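You operate a simulated robot arm through the tools that you are given. There is no shell and no other tool.

You are at the controls of a simulated robot arm. One attempt, no reset.

JOB
Put things in order on the top of the cream bench. At the end: the silver die from the top of the cream bench is on the white cable box; the white pot (marked "Sealant") from the top of the cream bench stands where the silver strainer stood; the silver strainer from the top of the cream bench is on the silver tray; the yellow small filter stands where the white pot stood; whatever was shut is shut again. Leave all else as you found it, and nothing knocked over. Set down upright: strainer.

The check looks at the end state, three seconds after you hand in, the way a careful person would. Anything else that was tipped, shoved, dropped, spilled or broken makes it a failure.

ROBOT AND FRAMES
A 7-joint arm with a two-finger parallel gripper, fixed in place. Base frame: the origin is at the foot of the arm, x ahead of it, y to its left, z up; the work surface is at about z = 0. Lengths are in m, angles in degrees, forces in N, time in s.
With the tool pointing down near the work surface it reaches from about 0.22 to 0.58 m from the base axis. Its first joint turns from -66.0 to 66.0 degrees. Payload 2.5 kg.
Tool frame: the origin (TCP) lies between the finger pads and is the grasp point; the fingertips stand 0.023 m ahead of it; z points along the fingers, y is the line along which they close. Largest opening 0.094 m; finger width 0.038, thickness 0.01; the body of the gripper, 0.054 by 0.096 m, starts 0.039 m behind the TCP.
Orientation is told as [roll, pitch, yaw] about the base's x, y, z axes, in that order, counted from this pose: with the fingers straight down and closing along the base's y, the tool's x points along the base's -x, its y along +y and its z along -z.

CONTROLS
- The arm moves only by the tool move_arm. Its argument "motion" is a list of rows, each an object of numbers (a shift or turn left out is 0, a gripper value left out holds the last): "jaw": the finger opening in cm, from 0 to 9.4; "dx", "dy", "dz": the shift along the tool's x, y, z in cm; "rx", "ry", "rz": the turn, a rotation vector about the tool's x, y, z in degrees. In form: [{"jaw": .., "dx": .., "dy": .., "dz": .., "rx": .., "ry": .., "rz": ..}, ...]. A call has 1 to 20 rows; each row shifts and turns the commanded pose from where the row before left it, along the tool's axes as they then stand. Each row takes 0.2 s and may step no farther than 0.05 m and 8.6 degrees from the row before; otherwise, or with a gripper value out of range, the whole call is refused. A pose out of reach is approached as far as the arm can. The call stops where the force on the tool passes 40 N (or 10 N more than at its start, if that is more) or the arm is blocked; 0.2 s more then pass. The fingers move at their own pace (about 0.108 m/s each) and stop on an object; they squeeze with about 30 N. The grip force told is the motor's: it shows also when the fingers shut on nothing. Time passes only in rows, and 0.2 s behind the last, so rows that do not move let the fingers close. The reply holds the time, the measured pose of the TCP, the force on the tool along the base axes, the opening and the grip force, in the units named above and with some noise, with the torque about the TCP (base axes, N m) and any sound that the robot's microphone picked up.
- Cameras (640 x 400 px; columns grow to the right, rows downward): "scene" is fixed at [0.0909, -0.3956, 0.5373]; the picture's right is [0.97, -0.23, 0.00], its down [-0.14, -0.60, -0.78] and it looks along [0.18, 0.76, -0.62] (base axes); focal length 279 px, centre (320, 200). "wrist" rides on the gripper at [0.086, 0.016, -0.074] in the tool frame; the picture's right is [-0.18, 0.98, 0.00], its down [-0.58, -0.11, -0.81] and it looks along [-0.79, -0.15, 0.59] (tool axes); focal length 243 px, centre (320, 200).
- grab_frame(camera): a new picture of that camera. No time passes.
- probe_pixels(camera, pixels): there is no depth. For up to 12 entries [column, row, z] of the newest picture of that camera ("zoom" is the newest enlarged one), the place [x, y] in the base frame at which the ray of that pixel passes the height z, good to about 0.002 m. No time passes.
- close_up(camera, box): a new picture of the part [left, top, right, bottom] of that camera's present view, enlarged. No time passes.
- job_done(): hands the job in; it is judged then, once.

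Leave the gripper open and the arm clear of the work at the hand-in unless told otherwise.

The tools are called after "Call:" as name(argument=value, ...) on one line, values as JSON. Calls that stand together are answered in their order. move_arm: Moves the arm, as the interface text tells. Its arguments: {"type":"object","properties":{"motion":{"type":"array","items":{"type":"object","properties":{"jaw":{"type":"number"},"dx":{"type":"number"},"dy":{"type":"number"},"dz":{"type":"number"},"rx":{"type":"number"},"ry":{"type":"number"},"rz":{"type":"number"}}}}},"required":["motion"]} The other tools are called the same way: grab_frame (camera) takes a picture; probe_pixels (camera, pixels) gives the place at which the rays of pixels pass given heights; close_up (camera, box) takes an enlarged picture of a part of a camera's view; job_done () hands the job in.

At the start:

```text
clock: 0.0
tcp_pos: [0.4262, 0.0999, 0.3311]
tcp_rot: [-0.1, 0.0, 0.1]
ft_force: [1.1, -0.1, -0.3]
ft_torque: [0.06, 0.0, -0.04]
gripper_width: 0.0942
grip_force: 0.0
```

scene: 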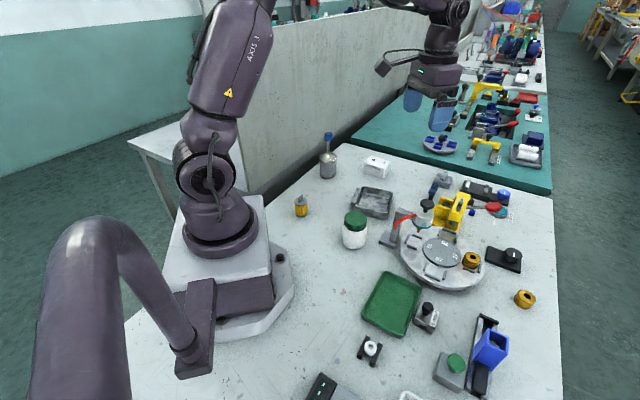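
wrist: 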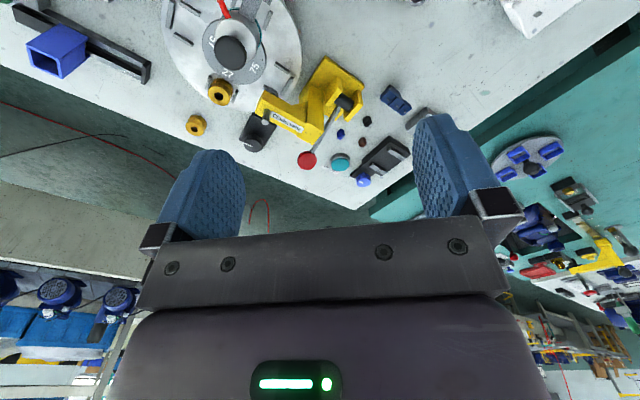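

I see a cluttered bench. I'll first enlarge several parts of the scene view to identify the objects.

Call:
close_up(camera="scene", box=[280, 120, 420, 260])

Call:
close_up(camera="scene", box=[380, 160, 560, 310])

Call:
close_up(camera="scene", box=[290, 260, 530, 400])

```text
2.86 times, centred on (350, 190) of scene
```

zoom: 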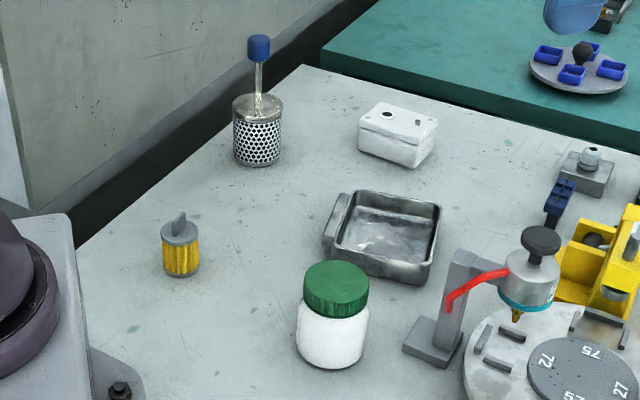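

```text
2.67 times, centred on (470, 235) of scene
```

zoom: 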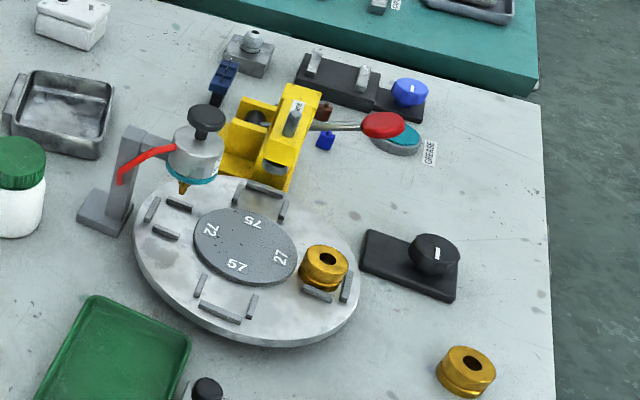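

```text
2.67 times, centred on (410, 330) of scene
```

zoom: 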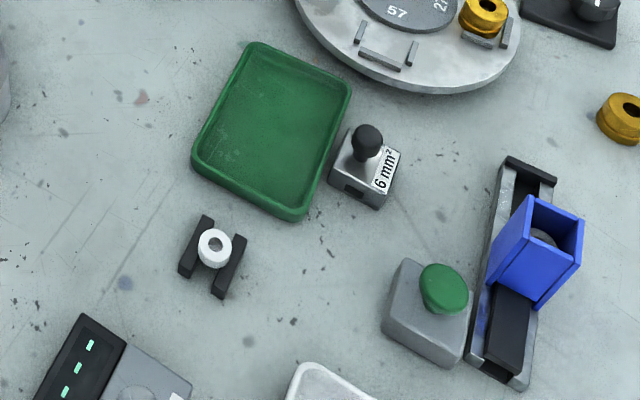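

The die "6 mm²" is at about (427,317), the white pot at (354,230), the strainer at (327,160), the yellow filter at (301,206), the silver tray at (373,202), and the white cable box at (376,167). I'll enlarge the first area further to measure it.

Call:
close_up(camera="scene", box=[285, 125, 405, 255])

Call:
probe_pixels(camera="scene", pixels=[[301, 214, 0], [327, 176, 0], [354, 245, 0], [427, 325, 0], [352, 211, 0], [387, 219, 0], [396, 193, 0], [361, 174, 0], [377, 180, 0], [390, 170, 0], [540, 200, 0], [300, 330, 0]])

```text
3.08 times, centred on (345, 190) of scene
```

zoom: 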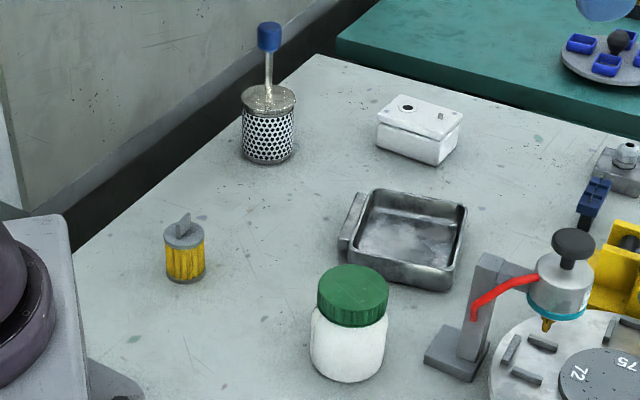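

```text
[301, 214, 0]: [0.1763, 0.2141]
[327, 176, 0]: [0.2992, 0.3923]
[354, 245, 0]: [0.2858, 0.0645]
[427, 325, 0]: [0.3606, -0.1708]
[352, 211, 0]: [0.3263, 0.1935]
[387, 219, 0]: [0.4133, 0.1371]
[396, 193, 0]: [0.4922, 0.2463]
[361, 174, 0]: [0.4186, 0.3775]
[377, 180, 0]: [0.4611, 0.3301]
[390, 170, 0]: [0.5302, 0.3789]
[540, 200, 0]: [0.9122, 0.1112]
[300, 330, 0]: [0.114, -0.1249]
```

Next I'll take tight enlargements of the die, strainer and filter to get their dimensions.

Call:
close_up(camera="scene", box=[400, 290, 450, 340])

Call:
close_up(camera="scene", box=[290, 125, 350, 185])

Call:
close_up(camera="scene", box=[280, 180, 330, 230])

Call:
close_up(camera="scene", box=[330, 200, 390, 260])

Call:
close_up(camera="scene", box=[340, 140, 410, 230])

```text
8.00 times, centred on (425, 315) of scene
```

zoom: 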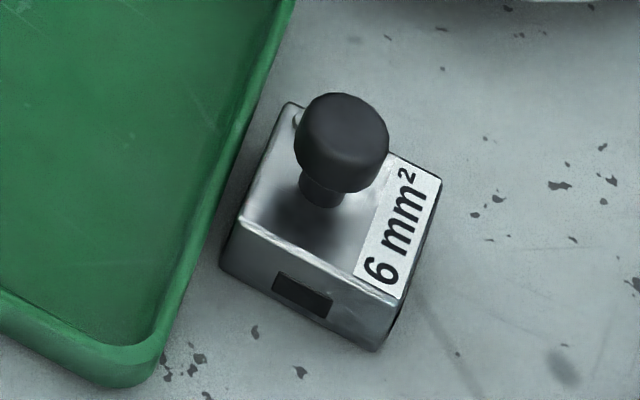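

```text
6.67 times, centred on (320, 155) of scene
```

zoom: 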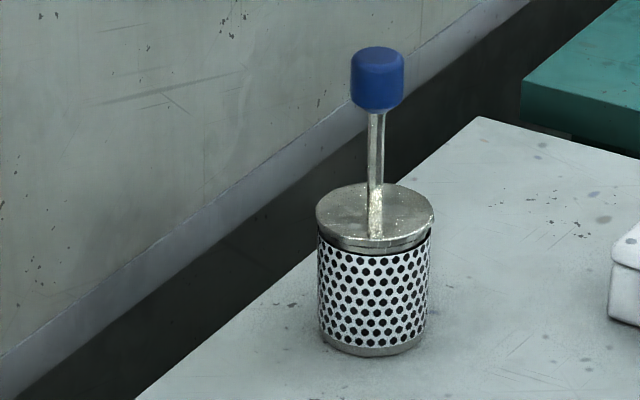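

```text
8.00 times, centred on (305, 205) of scene
```

zoom: 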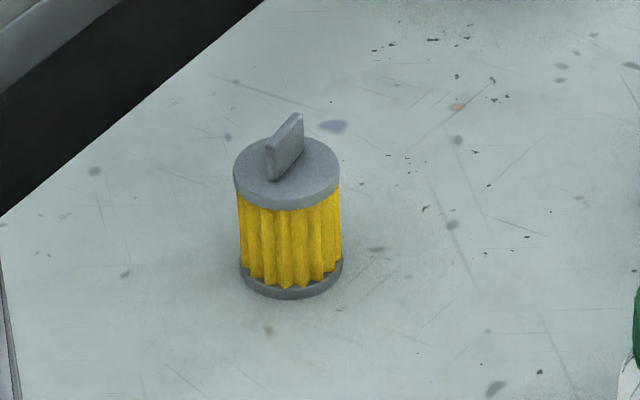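

```text
6.67 times, centred on (360, 230) of scene
```

zoom: 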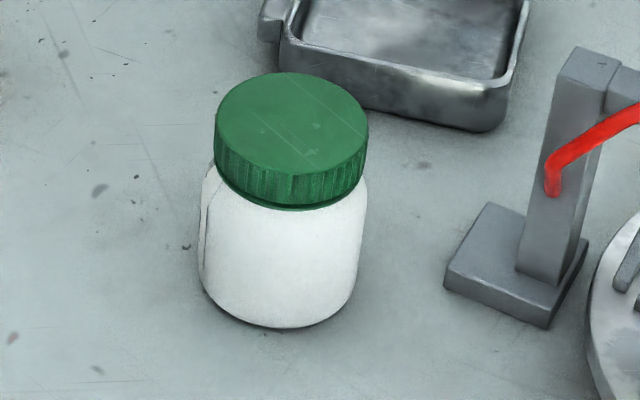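

```text
4.44 times, centred on (375, 185) of scene
```

zoom: 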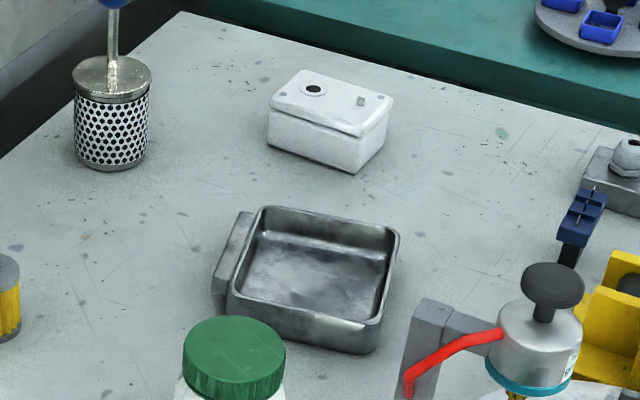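

Now I'll probe the corners of the box and tray, and the foot of the strainer, in this last enlargement (centred on (375,185), 4.44×).

Call:
probe_pixels(camera="zoom", pixels=[[267, 145, 0], [355, 174, 0], [386, 142, 0], [270, 98, 0.05], [358, 137, 0.05], [393, 100, 0.05], [303, 69, 0.05], [313, 89, 0.05], [361, 101, 0.05], [112, 171, 0], [77, 155, 0], [147, 155, 0]])

Call:
probe_pixels(camera="zoom", pixels=[[229, 312, 0], [365, 355, 0], [383, 345, 0], [399, 240, 0.035], [264, 207, 0.035], [229, 293, 0.035], [372, 328, 0.035], [240, 286, 0.01], [370, 318, 0.01], [384, 250, 0.01], [262, 235, 0.01], [213, 290, 0.0]])

```text
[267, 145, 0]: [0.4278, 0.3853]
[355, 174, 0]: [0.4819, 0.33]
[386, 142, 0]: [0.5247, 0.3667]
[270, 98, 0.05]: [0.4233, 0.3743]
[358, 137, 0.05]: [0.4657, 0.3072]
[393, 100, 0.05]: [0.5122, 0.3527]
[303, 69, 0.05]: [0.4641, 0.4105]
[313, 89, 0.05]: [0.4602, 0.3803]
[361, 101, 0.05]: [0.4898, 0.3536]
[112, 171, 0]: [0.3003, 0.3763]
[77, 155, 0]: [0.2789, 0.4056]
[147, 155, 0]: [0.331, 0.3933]
```

```text
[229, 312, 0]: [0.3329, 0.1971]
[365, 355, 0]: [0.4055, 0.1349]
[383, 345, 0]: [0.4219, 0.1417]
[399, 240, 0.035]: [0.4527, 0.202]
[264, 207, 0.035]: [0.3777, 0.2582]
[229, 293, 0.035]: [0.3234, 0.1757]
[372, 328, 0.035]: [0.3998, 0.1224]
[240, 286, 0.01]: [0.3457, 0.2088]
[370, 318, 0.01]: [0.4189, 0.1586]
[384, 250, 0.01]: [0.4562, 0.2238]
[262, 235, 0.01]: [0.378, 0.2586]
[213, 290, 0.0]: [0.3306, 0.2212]
```

Next I'll measure the strainer's height, and the pot, filter and die, each in its own enlargement. First is the strainer.

Call:
close_up(camera="scene", box=[290, 125, 350, 185])

Call:
probe_pixels(camera="zoom", pixels=[[320, 338, 0], [427, 338, 0], [373, 357, 0], [376, 212, 0.06], [376, 212, 0.07], [376, 212, 0.08], [377, 60, 0.13], [377, 60, 0.14], [377, 60, 0.15], [377, 60, 0.16], [351, 80, 0.15], [403, 80, 0.15]])

Call:
close_up(camera="scene", box=[330, 200, 390, 260])

Call:
probe_pixels(camera="zoom", pixels=[[278, 328, 0], [198, 265, 0.02], [360, 265, 0.02], [203, 200, 0.05], [365, 200, 0.05], [291, 120, 0.07], [291, 120, 0.08], [291, 120, 0.09], [216, 110, 0.08], [368, 110, 0.08], [230, 310, 0], [330, 312, 0]])

Call:
close_up(camera="scene", box=[280, 180, 330, 230])

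Call:
probe_pixels(camera="zoom", pixels=[[291, 300, 0], [240, 272, 0], [343, 268, 0], [287, 172, 0.03], [287, 172, 0.04], [287, 172, 0.05], [234, 175, 0.04], [339, 175, 0.04], [270, 145, 0.055], [300, 118, 0.055], [268, 180, 0.04], [305, 150, 0.04]])

Call:
close_up(camera="scene", box=[400, 290, 450, 340])

Call:
probe_pixels(camera="zoom", pixels=[[220, 268, 0], [376, 352, 0], [437, 218, 0], [240, 222, 0.02], [403, 299, 0.02], [441, 181, 0.02], [289, 103, 0.02], [345, 125, 0.05], [345, 125, 0.045], [297, 140, 0.045], [388, 140, 0.045], [320, 195, 0.02]])

```text
6.67 times, centred on (320, 155) of scene
```

zoom: 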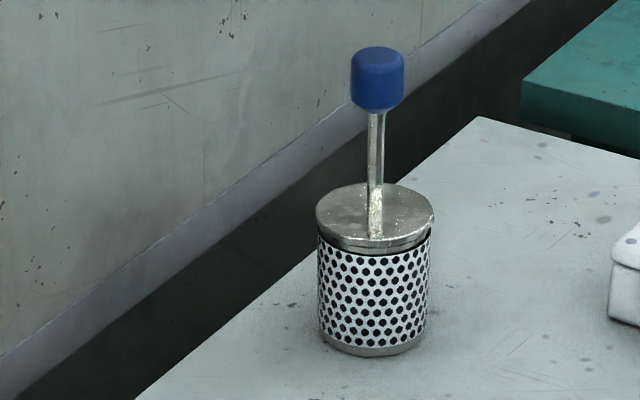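

```text
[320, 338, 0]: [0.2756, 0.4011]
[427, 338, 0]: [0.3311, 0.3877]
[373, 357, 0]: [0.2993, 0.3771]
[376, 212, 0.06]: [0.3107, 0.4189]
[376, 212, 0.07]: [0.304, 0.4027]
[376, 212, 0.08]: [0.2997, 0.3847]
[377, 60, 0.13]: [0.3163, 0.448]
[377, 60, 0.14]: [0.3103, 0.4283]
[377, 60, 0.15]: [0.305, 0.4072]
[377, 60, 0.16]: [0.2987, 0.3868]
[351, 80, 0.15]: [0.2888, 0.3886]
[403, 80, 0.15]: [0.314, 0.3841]
```

```text
6.67 times, centred on (360, 230) of scene
```

zoom: 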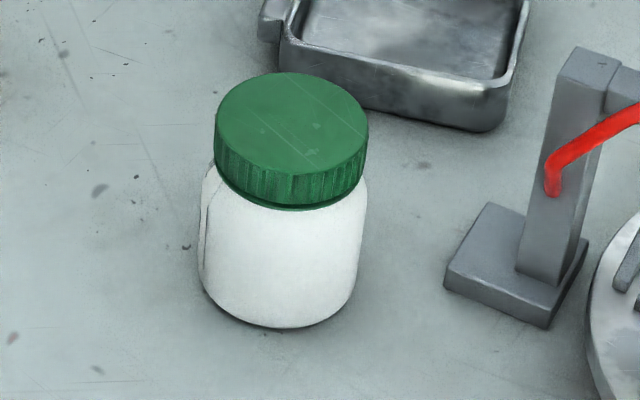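

```text
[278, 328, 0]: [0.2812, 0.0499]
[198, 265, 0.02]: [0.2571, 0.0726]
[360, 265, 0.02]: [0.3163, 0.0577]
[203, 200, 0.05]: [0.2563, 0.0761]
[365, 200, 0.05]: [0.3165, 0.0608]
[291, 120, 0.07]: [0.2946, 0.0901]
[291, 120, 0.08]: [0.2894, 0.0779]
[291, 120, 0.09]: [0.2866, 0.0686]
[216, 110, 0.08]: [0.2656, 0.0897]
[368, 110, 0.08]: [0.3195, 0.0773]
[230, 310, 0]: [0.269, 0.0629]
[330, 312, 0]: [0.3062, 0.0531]
```

```text
8.00 times, centred on (305, 205) of scene
```

zoom: 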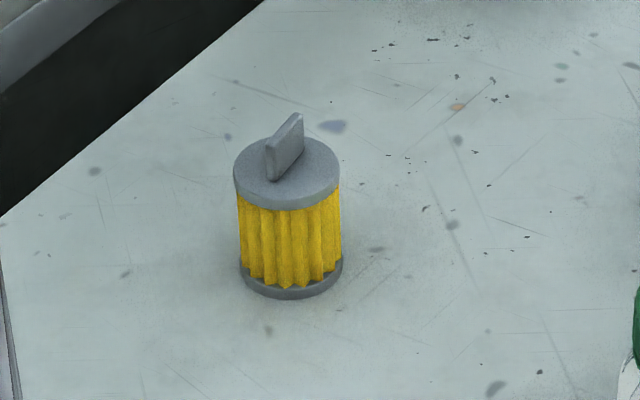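

```text
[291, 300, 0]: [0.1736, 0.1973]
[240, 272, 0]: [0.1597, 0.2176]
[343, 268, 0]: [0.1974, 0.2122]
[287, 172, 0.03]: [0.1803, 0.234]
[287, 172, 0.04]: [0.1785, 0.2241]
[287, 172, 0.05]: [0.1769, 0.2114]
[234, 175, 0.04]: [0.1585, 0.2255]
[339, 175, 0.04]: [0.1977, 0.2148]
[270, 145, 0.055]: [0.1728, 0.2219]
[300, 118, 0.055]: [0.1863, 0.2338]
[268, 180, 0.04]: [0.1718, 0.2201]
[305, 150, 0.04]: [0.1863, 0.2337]
```

```text
8.00 times, centred on (425, 315) of scene
```

zoom: 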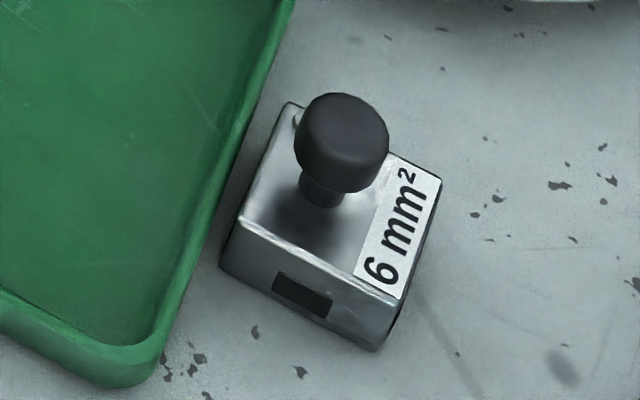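

```text
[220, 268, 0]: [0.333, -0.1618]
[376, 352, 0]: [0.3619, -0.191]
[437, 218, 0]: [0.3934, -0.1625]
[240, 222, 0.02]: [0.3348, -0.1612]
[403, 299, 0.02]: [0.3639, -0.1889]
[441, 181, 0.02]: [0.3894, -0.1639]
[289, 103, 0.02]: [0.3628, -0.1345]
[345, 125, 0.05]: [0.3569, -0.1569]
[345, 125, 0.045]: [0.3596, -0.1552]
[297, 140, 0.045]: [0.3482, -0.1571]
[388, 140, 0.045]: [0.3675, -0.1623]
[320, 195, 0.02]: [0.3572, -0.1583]
```

The strainer centres at about (0.304, 0.400), with its knob top near z 0.153. The pot is at about (0.290, 0.077) and 0.081 high, the filter at about (0.178, 0.217), and the die's knob at about (0.358, -0.157). Before moving I'll check where the bench edge and the partition behind the strainer lie.

Call:
probe_pixels(camera="scene", pixels=[[344, 143, 0], [280, 192, 0], [240, 190, -0.7], [240, 190, 0], [380, 72, -0.7], [245, 25, 0.3], [335, 12, 0.3], [425, 5, 0.3], [440, 165, 0], [555, 195, 0], [240, 190, -0.3], [380, 72, -0.3]])

Call:
close_up(camera="scene", box=[120, 0, 460, 240])

```text
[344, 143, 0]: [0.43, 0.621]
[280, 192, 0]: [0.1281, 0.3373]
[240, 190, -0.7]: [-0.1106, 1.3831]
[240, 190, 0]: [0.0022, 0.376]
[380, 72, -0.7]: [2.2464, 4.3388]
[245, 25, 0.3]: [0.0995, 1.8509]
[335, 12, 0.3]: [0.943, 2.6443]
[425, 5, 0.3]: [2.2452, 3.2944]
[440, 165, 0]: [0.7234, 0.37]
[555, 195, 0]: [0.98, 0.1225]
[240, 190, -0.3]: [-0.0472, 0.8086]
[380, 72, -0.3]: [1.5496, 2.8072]
```

```text
1.67 times, centred on (290, 120) of scene
```

zoom: 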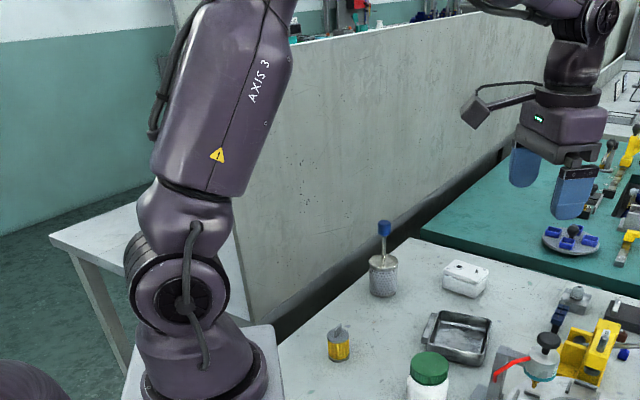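

The partition is far off and the bench edge runs diagonally past the strainer, so the area above is free. I'll yaw the tool by +45° (rz -7.5 over 6 rows), then travel at height to above the strainer (0.304, 0.400).

Call:
move_arm(motion=[{"jaw": 9.4, "rz": -7.5}, {"rz": -7.5}, {"rz": -7.5}, {"rz": -7.5}, {"rz": -7.5}, {"rz": -7.5}, {"dx": -1.573, "dy": 3.73}, {"dx": -1.573, "dy": 3.73}, {"dx": -1.573, "dy": 3.73}, {"dx": -1.573, "dy": 3.73}, {"dx": -1.573, "dy": 3.73}, {"dx": -1.573, "dy": 3.73}, {"dx": -1.573, "dy": 3.73}, {"dx": -1.573, "dy": 3.73}])

Call:
grab_frame(camera="wrist")

Call:
grab_frame(camera="scene")

```text
clock: 3.0
tcp_pos: [0.3021, 0.3973, 0.3292]
tcp_rot: [0.1, 0.1, 44.9]
ft_force: [0.0, 0.0, 0.7]
ft_torque: [0.01, -0.02, 0.01]
gripper_width: 0.0939
grip_force: 0.0
```

```text
taken
```

wrist: 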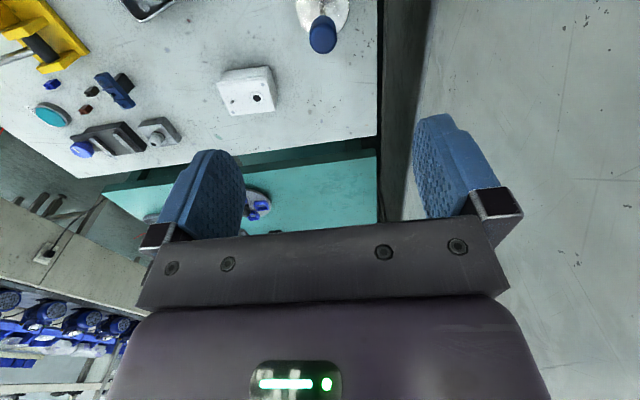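

```text
taken
```

scene: 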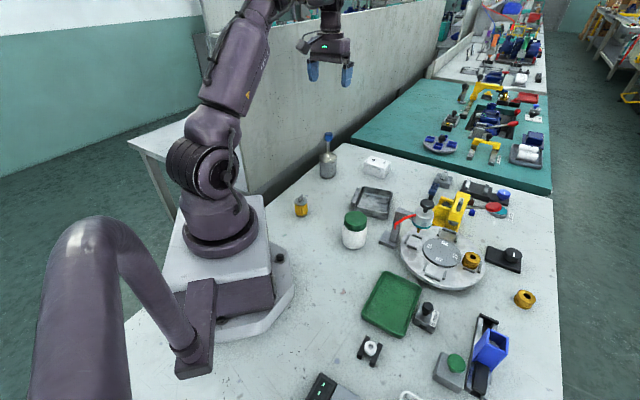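

The wrist view shows the strainer's blue knob at about (322,35) and the cable box at about (248,92). I'll enlarge both and probe them.

Call:
close_up(camera="wrist", box=[280, 0, 360, 60])

Call:
probe_pixels(camera="wrist", pixels=[[322, 42, 0.153], [322, 42, 0.15], [322, 30, 0.14]])

Call:
close_up(camera="wrist", box=[205, 55, 285, 125])

```text
6.67 times, centred on (320, 30) of wrist
```

zoom: 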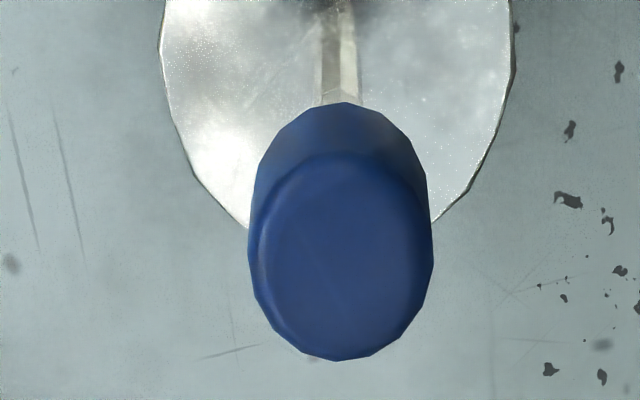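

```text
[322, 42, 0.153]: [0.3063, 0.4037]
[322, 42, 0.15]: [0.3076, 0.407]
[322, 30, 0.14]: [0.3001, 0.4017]
```

```text
5.71 times, centred on (245, 90) of wrist
```

zoom: 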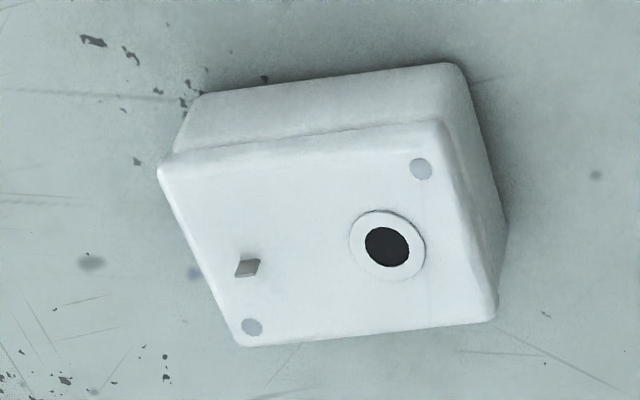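

I'll probe the knob's top centre, and the box's bottom corners, top corners, peg and hole in the current enlargement.

Call:
probe_pixels(camera="zoom", pixels=[[200, 95, 0], [457, 66, 0], [506, 232, 0], [160, 168, 0.036], [438, 124, 0.036], [493, 318, 0.036], [240, 345, 0.036], [387, 246, 0.036], [246, 272, 0.036], [160, 168, 0.042], [438, 124, 0.042], [493, 318, 0.042]])

Call:
probe_pixels(camera="wrist", pixels=[[323.3, 38.2, 0.153], [323.3, 38.2, 0.148], [309, 39, 0.152], [337, 39, 0.152]])

```text
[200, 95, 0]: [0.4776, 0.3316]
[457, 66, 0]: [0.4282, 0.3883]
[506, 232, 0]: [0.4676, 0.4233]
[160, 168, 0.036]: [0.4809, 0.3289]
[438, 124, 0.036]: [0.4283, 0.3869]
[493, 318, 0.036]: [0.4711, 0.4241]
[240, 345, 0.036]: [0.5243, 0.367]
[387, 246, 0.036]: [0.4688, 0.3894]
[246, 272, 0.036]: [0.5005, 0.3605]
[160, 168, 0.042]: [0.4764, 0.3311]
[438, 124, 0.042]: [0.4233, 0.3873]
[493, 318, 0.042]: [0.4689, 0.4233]
```

```text
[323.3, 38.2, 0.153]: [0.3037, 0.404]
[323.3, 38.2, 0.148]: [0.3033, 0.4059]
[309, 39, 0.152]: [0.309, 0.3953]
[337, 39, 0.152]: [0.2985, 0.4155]
```

The box top is about 0.036 m high and centred at (0.476, 0.377), with a small peg at (0.5005, 0.3605) and a hole at (0.469, 0.389). The knob's centre reads about (0.304, 0.403). I'll descend to z ≈ 0.20 above the knob and check the alignment.

Call:
move_arm(motion=[{"dz": 4.3}, {"dz": 4.3}, {"dz": 4.3}, {}, {}])

Call:
grab_frame(camera="wrist")

```text
clock: 4.2
tcp_pos: [0.3032, 0.3987, 0.1994]
tcp_rot: [-0.1, 0.0, 44.9]
ft_force: [0.2, -0.5, 0.0]
ft_torque: [-0.01, 0.02, -0.02]
gripper_width: 0.0942
grip_force: 0.0
```

```text
taken
```

wrist: 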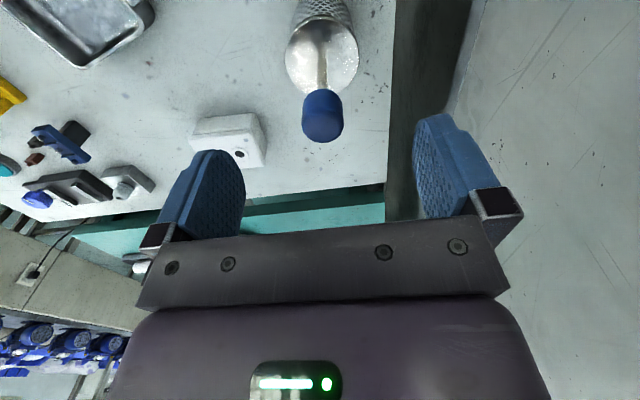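

The knob sits at column ~323, midway between the fingers. I'll probe its top face.

Call:
close_up(camera="wrist", box=[280, 70, 360, 160])

Call:
probe_pixels(camera="wrist", pixels=[[323, 125, 0.153], [303, 122, 0.15], [343, 122, 0.15]])

```text
4.44 times, centred on (320, 115) of wrist
```

zoom: 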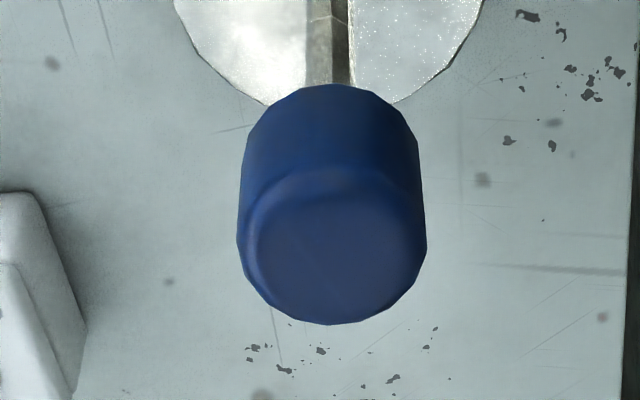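

```text
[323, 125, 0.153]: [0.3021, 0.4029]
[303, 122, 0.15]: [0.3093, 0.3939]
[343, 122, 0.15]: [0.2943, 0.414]
```

The knob centre is about 3.5 mm further along tool y and 2 mm along -x. I'll make that small shift, descend to z ≈ 0.137, then close on the knob.

Call:
move_arm(motion=[{"dx": -0.2, "dy": 0.35}, {"dz": 3.1}, {"dz": 3.1}, {}, {}])

Call:
grab_frame(camera="wrist")

```text
clock: 5.4
tcp_pos: [0.303, 0.4067, 0.1384]
tcp_rot: [0.0, 0.0, 45.0]
ft_force: [-0.7, -0.1, -0.9]
ft_torque: [-0.02, 0.02, -0.03]
gripper_width: 0.0937
grip_force: 0.1
```

```text
taken
```

wrist: 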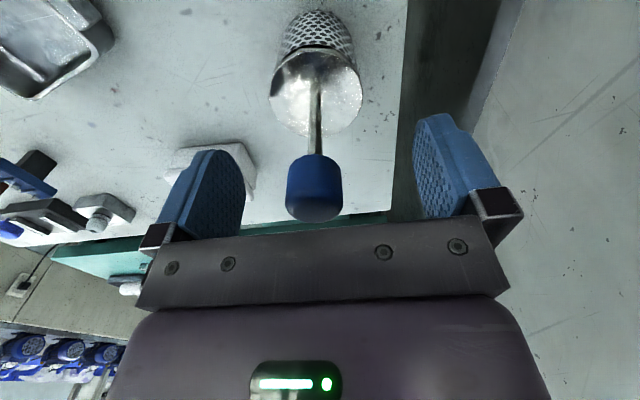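

The knob now reads at column ~314.5 against the TCP's 320, so I'm about 2.6 mm too far along tool y. I'll shift back 2.5 mm and close the jaw.

Call:
move_arm(motion=[{"dy": -0.25}, {}, {"jaw": 5}, {"jaw": 3.2}, {"jaw": 0}, {}, {}])

Call:
grab_frame(camera="wrist")

Call:
close_up(camera="scene", box=[270, 90, 390, 190])

```text
clock: 7.0
tcp_pos: [0.304, 0.4048, 0.1398]
tcp_rot: [-0.1, 0.0, 45.0]
ft_force: [0.0, 0.5, -0.3]
ft_torque: [0.04, -0.03, 0.01]
gripper_width: 0.025
grip_force: 29.8
```

```text
taken
```

wrist: 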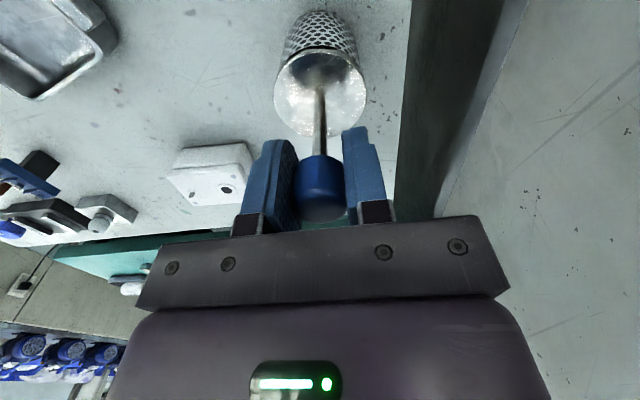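

```text
4.00 times, centred on (330, 140) of scene
```

zoom: 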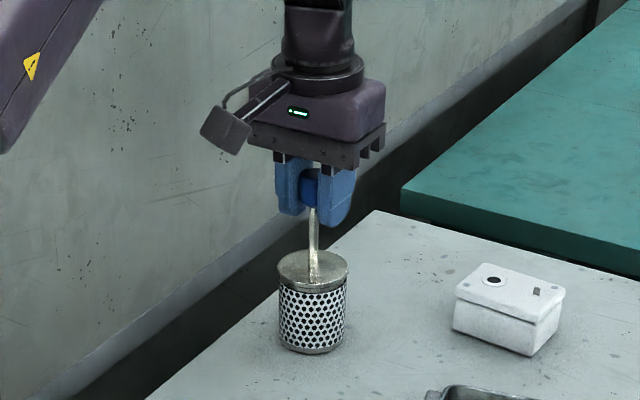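

The fingers hold the knob at 2.5 cm opening. I'll lift slowly by 12 cm and check how the strainer hangs.

Call:
move_arm(motion=[{"dz": -1}, {"dz": -2}, {"dz": -3}, {"dz": -3}, {"dz": -3}, {}])

Call:
grab_frame(camera="scene")

Call:
grab_frame(camera="wrist")

```text
clock: 8.4
tcp_pos: [0.3044, 0.4025, 0.2607]
tcp_rot: [0.0, 0.0, 44.9]
ft_force: [-0.3, -0.2, -2.2]
ft_torque: [-0.02, -0.02, 0.0]
gripper_width: 0.0247
grip_force: 29.9
```

```text
taken
```

scene: 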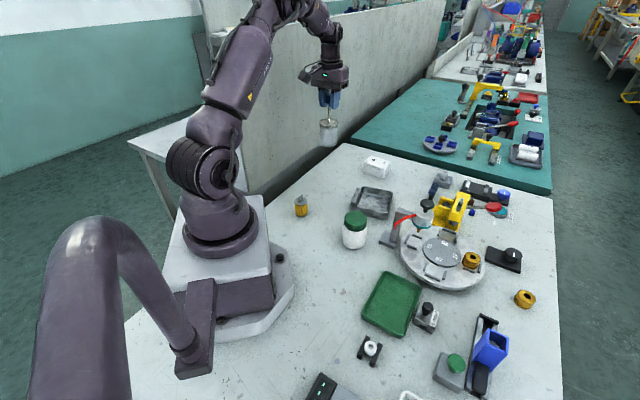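

```text
taken
```

wrist: 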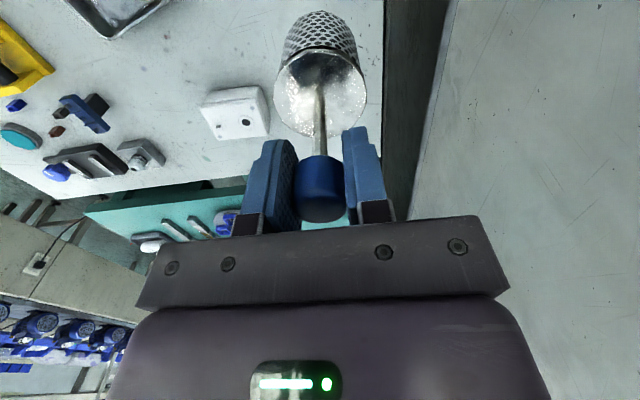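

The strainer hangs straight, with its base about 0.12 above the bench. I'll carry it level to above the tray centre, about (0.396, 0.205), in 8 gentle rows.

Call:
move_arm(motion=[{"dx": 0.936, "dy": -2.546}, {"dx": 0.936, "dy": -2.546}, {"dx": 0.936, "dy": -2.546}, {"dx": 0.936, "dy": -2.546}, {"dx": 0.936, "dy": -2.546}, {"dx": 0.936, "dy": -2.546}, {"dx": 0.936, "dy": -2.546}, {"dx": 0.936, "dy": -2.546}, {}])

Call:
grab_frame(camera="scene")

Call:
grab_frame(camera="wrist")

Call:
close_up(camera="scene", box=[320, 100, 440, 240])

```text
clock: 10.4
tcp_pos: [0.3963, 0.2047, 0.2605]
tcp_rot: [-0.1, 0.0, 45.0]
ft_force: [0.8, -0.1, -2.4]
ft_torque: [0.03, 0.01, 0.02]
gripper_width: 0.025
grip_force: 30.3
```

```text
taken
```

scene: 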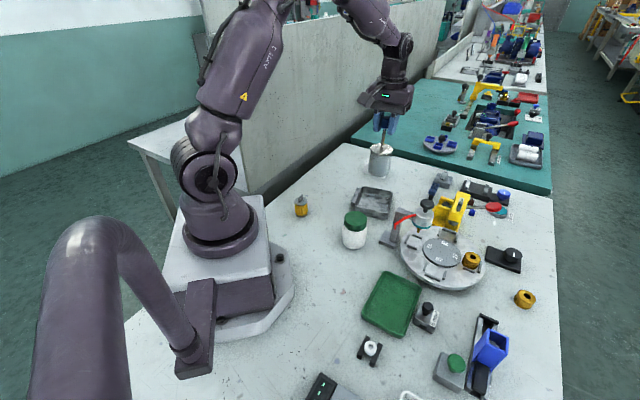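

```text
taken
```

wrist: 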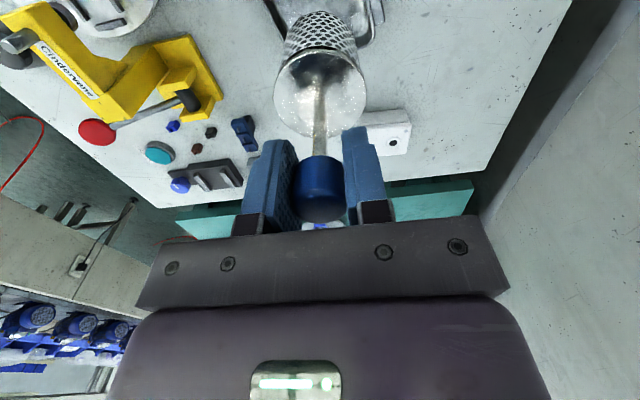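

```text
2.86 times, centred on (380, 170) of scene
```

zoom: 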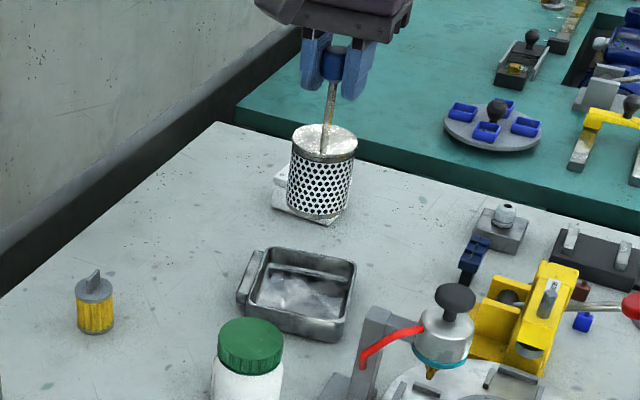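

Now a tight close-up of the tray to refine its centre before lowering.

Call:
close_up(camera="scene", box=[345, 180, 405, 225])

```text
8.89 times, centred on (375, 202) of scene
```

zoom: 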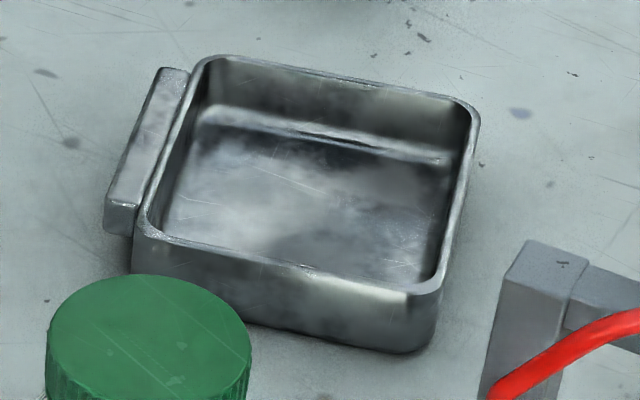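

Call:
probe_pixels(camera="zoom", pixels=[[200, 60, 0.022], [478, 112, 0.022], [437, 290, 0.022], [135, 238, 0.022], [133, 270, 0], [434, 345, 0], [160, 225, 0.003], [430, 283, 0.003], [446, 165, 0.003], [200, 122, 0.003]])

Call:
probe_pixels(camera="wrist", pixels=[[281, 24, 0.022], [384, 17, 0.022], [366, 45, 0.022]])

Call:
close_up(camera="wrist", box=[240, 0, 400, 100])

```text
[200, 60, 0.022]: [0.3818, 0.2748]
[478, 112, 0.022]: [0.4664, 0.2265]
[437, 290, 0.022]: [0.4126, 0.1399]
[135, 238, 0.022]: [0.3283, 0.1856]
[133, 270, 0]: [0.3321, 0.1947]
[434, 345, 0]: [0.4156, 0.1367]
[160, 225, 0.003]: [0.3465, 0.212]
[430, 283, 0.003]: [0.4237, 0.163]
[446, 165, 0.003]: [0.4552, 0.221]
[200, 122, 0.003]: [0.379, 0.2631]
```

```text
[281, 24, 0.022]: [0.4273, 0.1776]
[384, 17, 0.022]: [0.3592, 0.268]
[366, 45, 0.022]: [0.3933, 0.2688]
```

```text
4.00 times, centred on (320, 50) of wrist
```

zoom: 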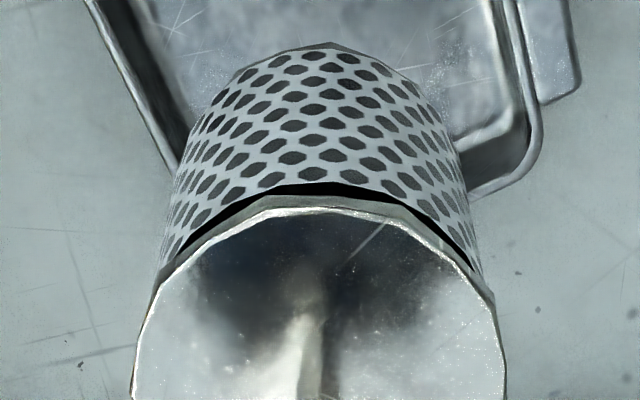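

The tray rim centres at about (0.397, 0.207), and the interior easily fits the 5.4 cm base. I'll shift 1–2 mm and lower until the base is about 1 cm above bench level.

Call:
move_arm(motion=[{"dx": -0.18, "dy": 0.03}, {"dz": 2.5}, {"dz": 2.5}, {"dz": 2.5}, {"dz": 2}, {"dz": 1}, {}])

Call:
close_up(camera="scene", box=[330, 130, 420, 230])

Call:
grab_frame(camera="wrist")

```text
clock: 12.0
tcp_pos: [0.3951, 0.2065, 0.1536]
tcp_rot: [-0.1, -0.1, 44.9]
ft_force: [0.3, 0.6, -2.0]
ft_torque: [-0.01, 0.04, 0.0]
gripper_width: 0.0247
grip_force: 30.1
```

```text
4.00 times, centred on (375, 180) of scene
```

zoom: 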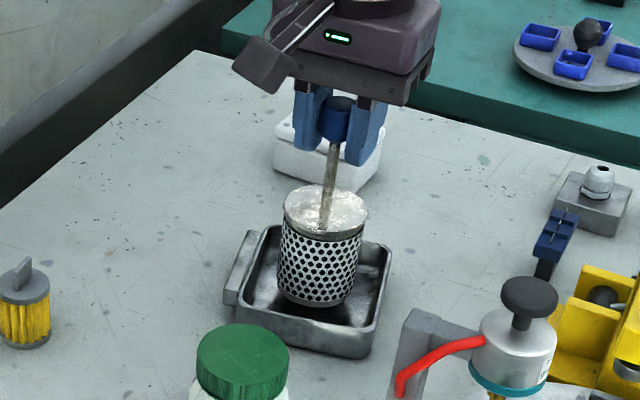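

```text
taken
```

wrist: 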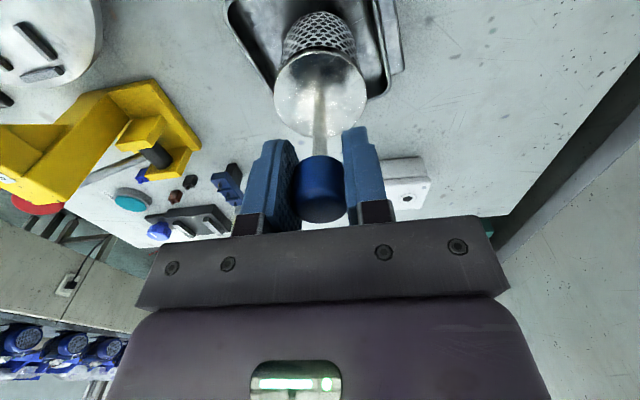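

The strainer hangs inside the tray. I'll lower in 2 mm steps and watch the vertical force.

Call:
move_arm(motion=[{"dz": 0.3}, {"dz": 0.2}, {"dz": 0.2}, {}])

```text
clock: 13.0
tcp_pos: [0.3954, 0.206, 0.1476]
tcp_rot: [-0.1, -0.1, 45.0]
ft_force: [0.5, 0.3, -2.4]
ft_torque: [0.03, 0.01, -0.01]
gripper_width: 0.0248
grip_force: 29.9
```

No contact yet (Fz -2.4 is just the strainer's weight). I'll continue in 1.5 mm steps.

Call:
move_arm(motion=[{"dz": 0.15}, {"dz": 0.15}, {}])

```text
clock: 13.8
tcp_pos: [0.3947, 0.2059, 0.1458]
tcp_rot: [0.0, -0.1, 45.0]
ft_force: [-0.8, 0.1, 4.3]
ft_torque: [-0.03, 0.12, 0.05]
gripper_width: 0.0249
grip_force: 29.6
```

The force changed to +4.3 N, so the base is resting on the tray floor. I'll back off 0.5 mm of pressing and open the fingers.

Call:
move_arm(motion=[{"dz": -0.05}, {"jaw": 4}, {"jaw": 6}, {"jaw": 9.4}, {}, {}])

Call:
close_up(camera="scene", box=[330, 130, 420, 230])

Call:
grab_frame(camera="wrist")

```text
clock: 15.2
tcp_pos: [0.3954, 0.2061, 0.145]
tcp_rot: [0.0, 0.0, 45.0]
ft_force: [0.0, 0.1, 0.1]
ft_torque: [0.0, -0.02, -0.01]
gripper_width: 0.0942
grip_force: 0.0
```

```text
4.00 times, centred on (375, 180) of scene
```

zoom: 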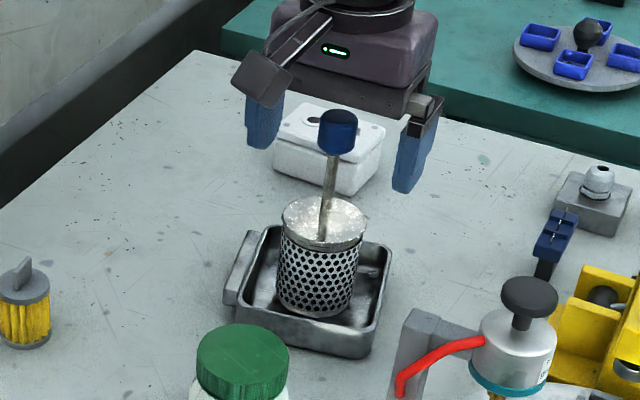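

```text
taken
```

wrist: 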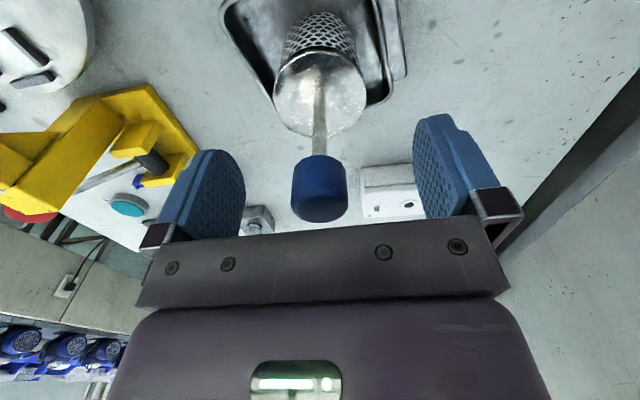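

The strainer stands upright in the tray. I'll rise straight up 17 cm, turn the yaw back to 15°, and travel above the pot at about (0.290, 0.077).

Call:
move_arm(motion=[{"dz": -2}, {"dz": -3}, {"dz": -4}, {"dz": -4}, {"dz": -4}, {"rz": 7.5}, {"rz": 7.5}, {"rz": 7.5}, {"rz": 7.5}, {"dx": 2.738, "dy": -1.948}, {"dx": 2.738, "dy": -1.948}, {"dx": 2.738, "dy": -1.948}, {"dx": 2.738, "dy": -1.948}, {"dx": 2.738, "dy": -1.948}, {"dz": 4}, {"dz": 4}, {}, {}])

Call:
grab_frame(camera="wrist")

Call:
grab_frame(camera="scene")

```text
clock: 19.0
tcp_pos: [0.2885, 0.0771, 0.2341]
tcp_rot: [0.0, 0.0, 15.0]
ft_force: [0.6, -1.4, -0.1]
ft_torque: [-0.01, 0.01, 0.02]
gripper_width: 0.094
grip_force: 0.1
```

```text
taken
```

wrist: 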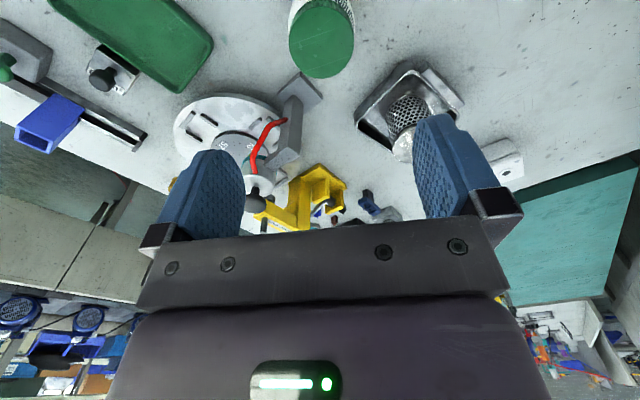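

```text
taken
```

scene: 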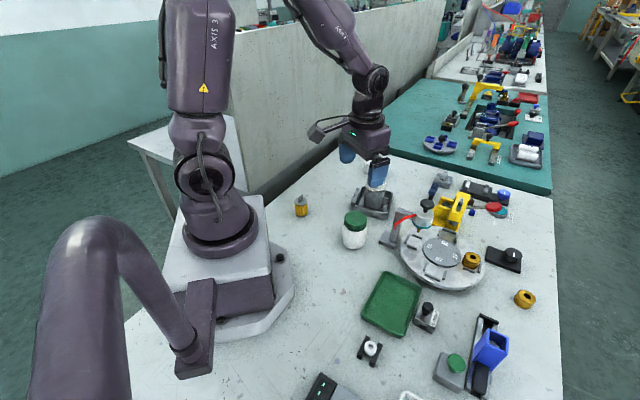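

The green lid shows at about (322,45) in the wrist view. I'll enlarge and probe it.

Call:
close_up(camera="wrist", box=[270, 0, 370, 90])

Call:
probe_pixels(camera="zoom", pixels=[[332, 215, 0.081], [146, 220, 0.081], [518, 215, 0.081], [332, 355, 0.081], [332, 78, 0.081]])

```text
4.44 times, centred on (320, 45) of wrist
```

zoom: 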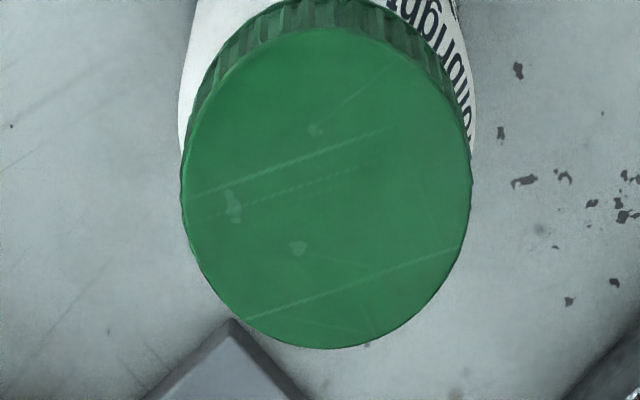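

```text
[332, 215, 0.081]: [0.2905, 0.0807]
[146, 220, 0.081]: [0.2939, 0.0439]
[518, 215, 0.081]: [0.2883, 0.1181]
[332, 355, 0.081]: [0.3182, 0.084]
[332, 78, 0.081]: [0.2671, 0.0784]
```

The lid's ellipse centres at about zoom (327,188). I can see part of the label text on the pot's robot-facing side, so I'll probe the lid centre and then back up a bit to read the label.

Call:
probe_pixels(camera="zoom", pixels=[[327, 188, 0.081], [182, 190, 0.081], [472, 186, 0.081], [327, 348, 0.081], [327, 28, 0.081]])

Call:
move_arm(motion=[{"dx": 3}, {"dx": 3}, {}, {}])

Call:
close_up(camera="wrist", box=[250, 0, 410, 130])

```text
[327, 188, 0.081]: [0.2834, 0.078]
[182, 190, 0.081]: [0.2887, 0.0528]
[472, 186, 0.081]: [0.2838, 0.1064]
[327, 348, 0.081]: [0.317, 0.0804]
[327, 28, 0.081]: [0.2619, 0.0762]
```

```text
clock: 20.0
tcp_pos: [0.2312, 0.0609, 0.2357]
tcp_rot: [0.1, 0.1, 15.0]
ft_force: [-0.6, 0.1, 0.6]
ft_torque: [-0.01, 0.0, -0.01]
gripper_width: 0.0941
grip_force: 0.2
```

```text
3.08 times, centred on (330, 65) of wrist
```

zoom: 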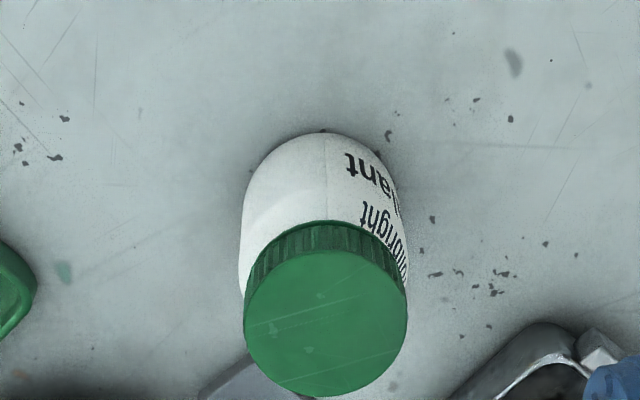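

The label reads "...lant", so this is the Sealant pot. I'll probe the lid once more from this view.

Call:
probe_pixels(camera="zoom", pixels=[[326, 321, 0.081], [244, 318, 0.081], [408, 315, 0.081], [323, 132, 0], [241, 225, 0.04], [405, 225, 0.04]])

```text
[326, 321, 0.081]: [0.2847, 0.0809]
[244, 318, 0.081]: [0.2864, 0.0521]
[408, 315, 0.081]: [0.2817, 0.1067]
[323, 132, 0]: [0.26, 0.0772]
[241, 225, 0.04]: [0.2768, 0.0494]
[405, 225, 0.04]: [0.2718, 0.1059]
```

Now I'll go back over the pot and descend to TCP z ≈ 0.115, with the fingertips still above the lid, to check alignment.

Call:
move_arm(motion=[{"dx": -3}, {"dx": -3}, {"dz": 4}, {"dz": 4}, {"dz": 4}, {}, {}])

Call:
grab_frame(camera="wrist")

Call:
close_up(camera="scene", box=[310, 150, 410, 260])

```text
clock: 21.6
tcp_pos: [0.2904, 0.0767, 0.1142]
tcp_rot: [-0.1, 0.0, 15.0]
ft_force: [0.2, -0.5, 0.1]
ft_torque: [-0.01, -0.01, -0.03]
gripper_width: 0.094
grip_force: 0.0
```

```text
taken
```

wrist: 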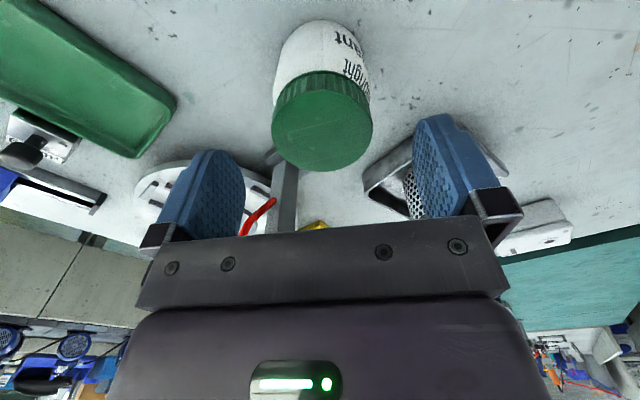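

```text
3.64 times, centred on (360, 205) of scene
```

zoom: 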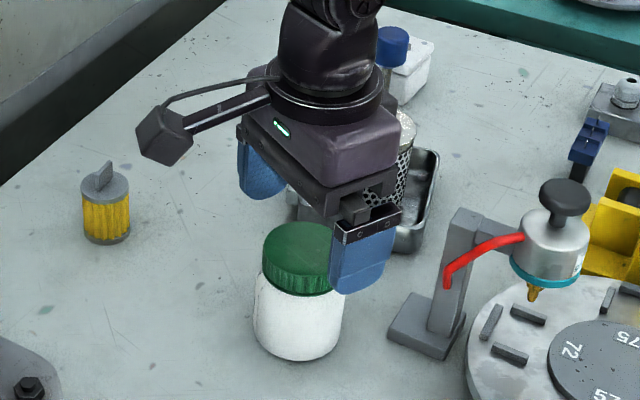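

The lid centres at (322,133) against the expected (320,135), so it is aligned within about 1 mm. I'll descend to TCP z ≈ 0.053 and close on the pot's body below the lid.

Call:
move_arm(motion=[{"dz": 2}, {"dz": 2}, {"dz": 2.25}, {}, {}])

Call:
grab_frame(camera="wrist")

Call:
close_up(camera="scene", box=[310, 150, 410, 260])

```text
clock: 22.8
tcp_pos: [0.2889, 0.0759, 0.0511]
tcp_rot: [-0.1, 0.1, 15.0]
ft_force: [0.0, -0.2, -0.7]
ft_torque: [0.04, 0.0, 0.02]
gripper_width: 0.0939
grip_force: 0.0
```

```text
taken
```

wrist: 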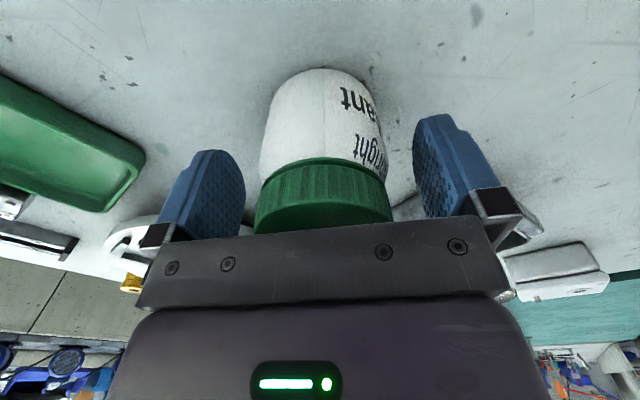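

```text
3.64 times, centred on (360, 205) of scene
```

zoom: 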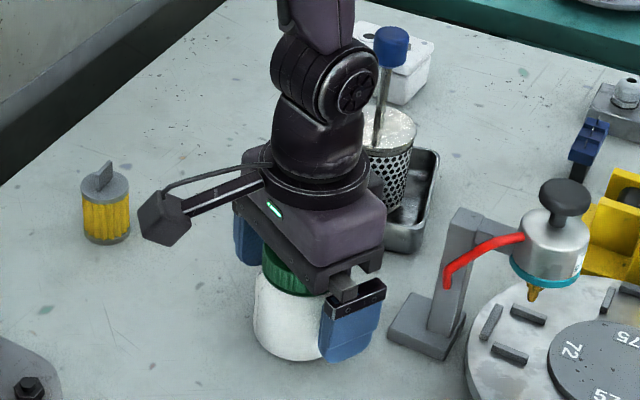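

The pot is centred between the fingers with no contact force. I'll close the jaw.

Call:
move_arm(motion=[{"jaw": 7.5}, {"jaw": 6.6}, {"jaw": 0}, {}, {}])

Call:
grab_frame(camera="wrist")

```text
clock: 24.0
tcp_pos: [0.2889, 0.076, 0.0521]
tcp_rot: [0.1, 0.1, 15.1]
ft_force: [-1.2, 0.6, 2.2]
ft_torque: [0.1, 0.01, -0.01]
gripper_width: 0.0609
grip_force: 29.8
```

```text
taken
```

wrist: 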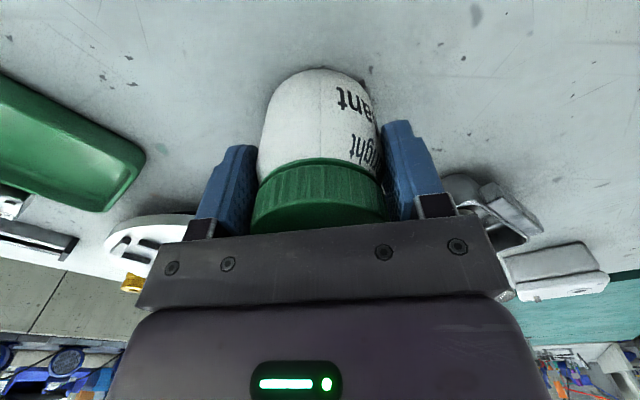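

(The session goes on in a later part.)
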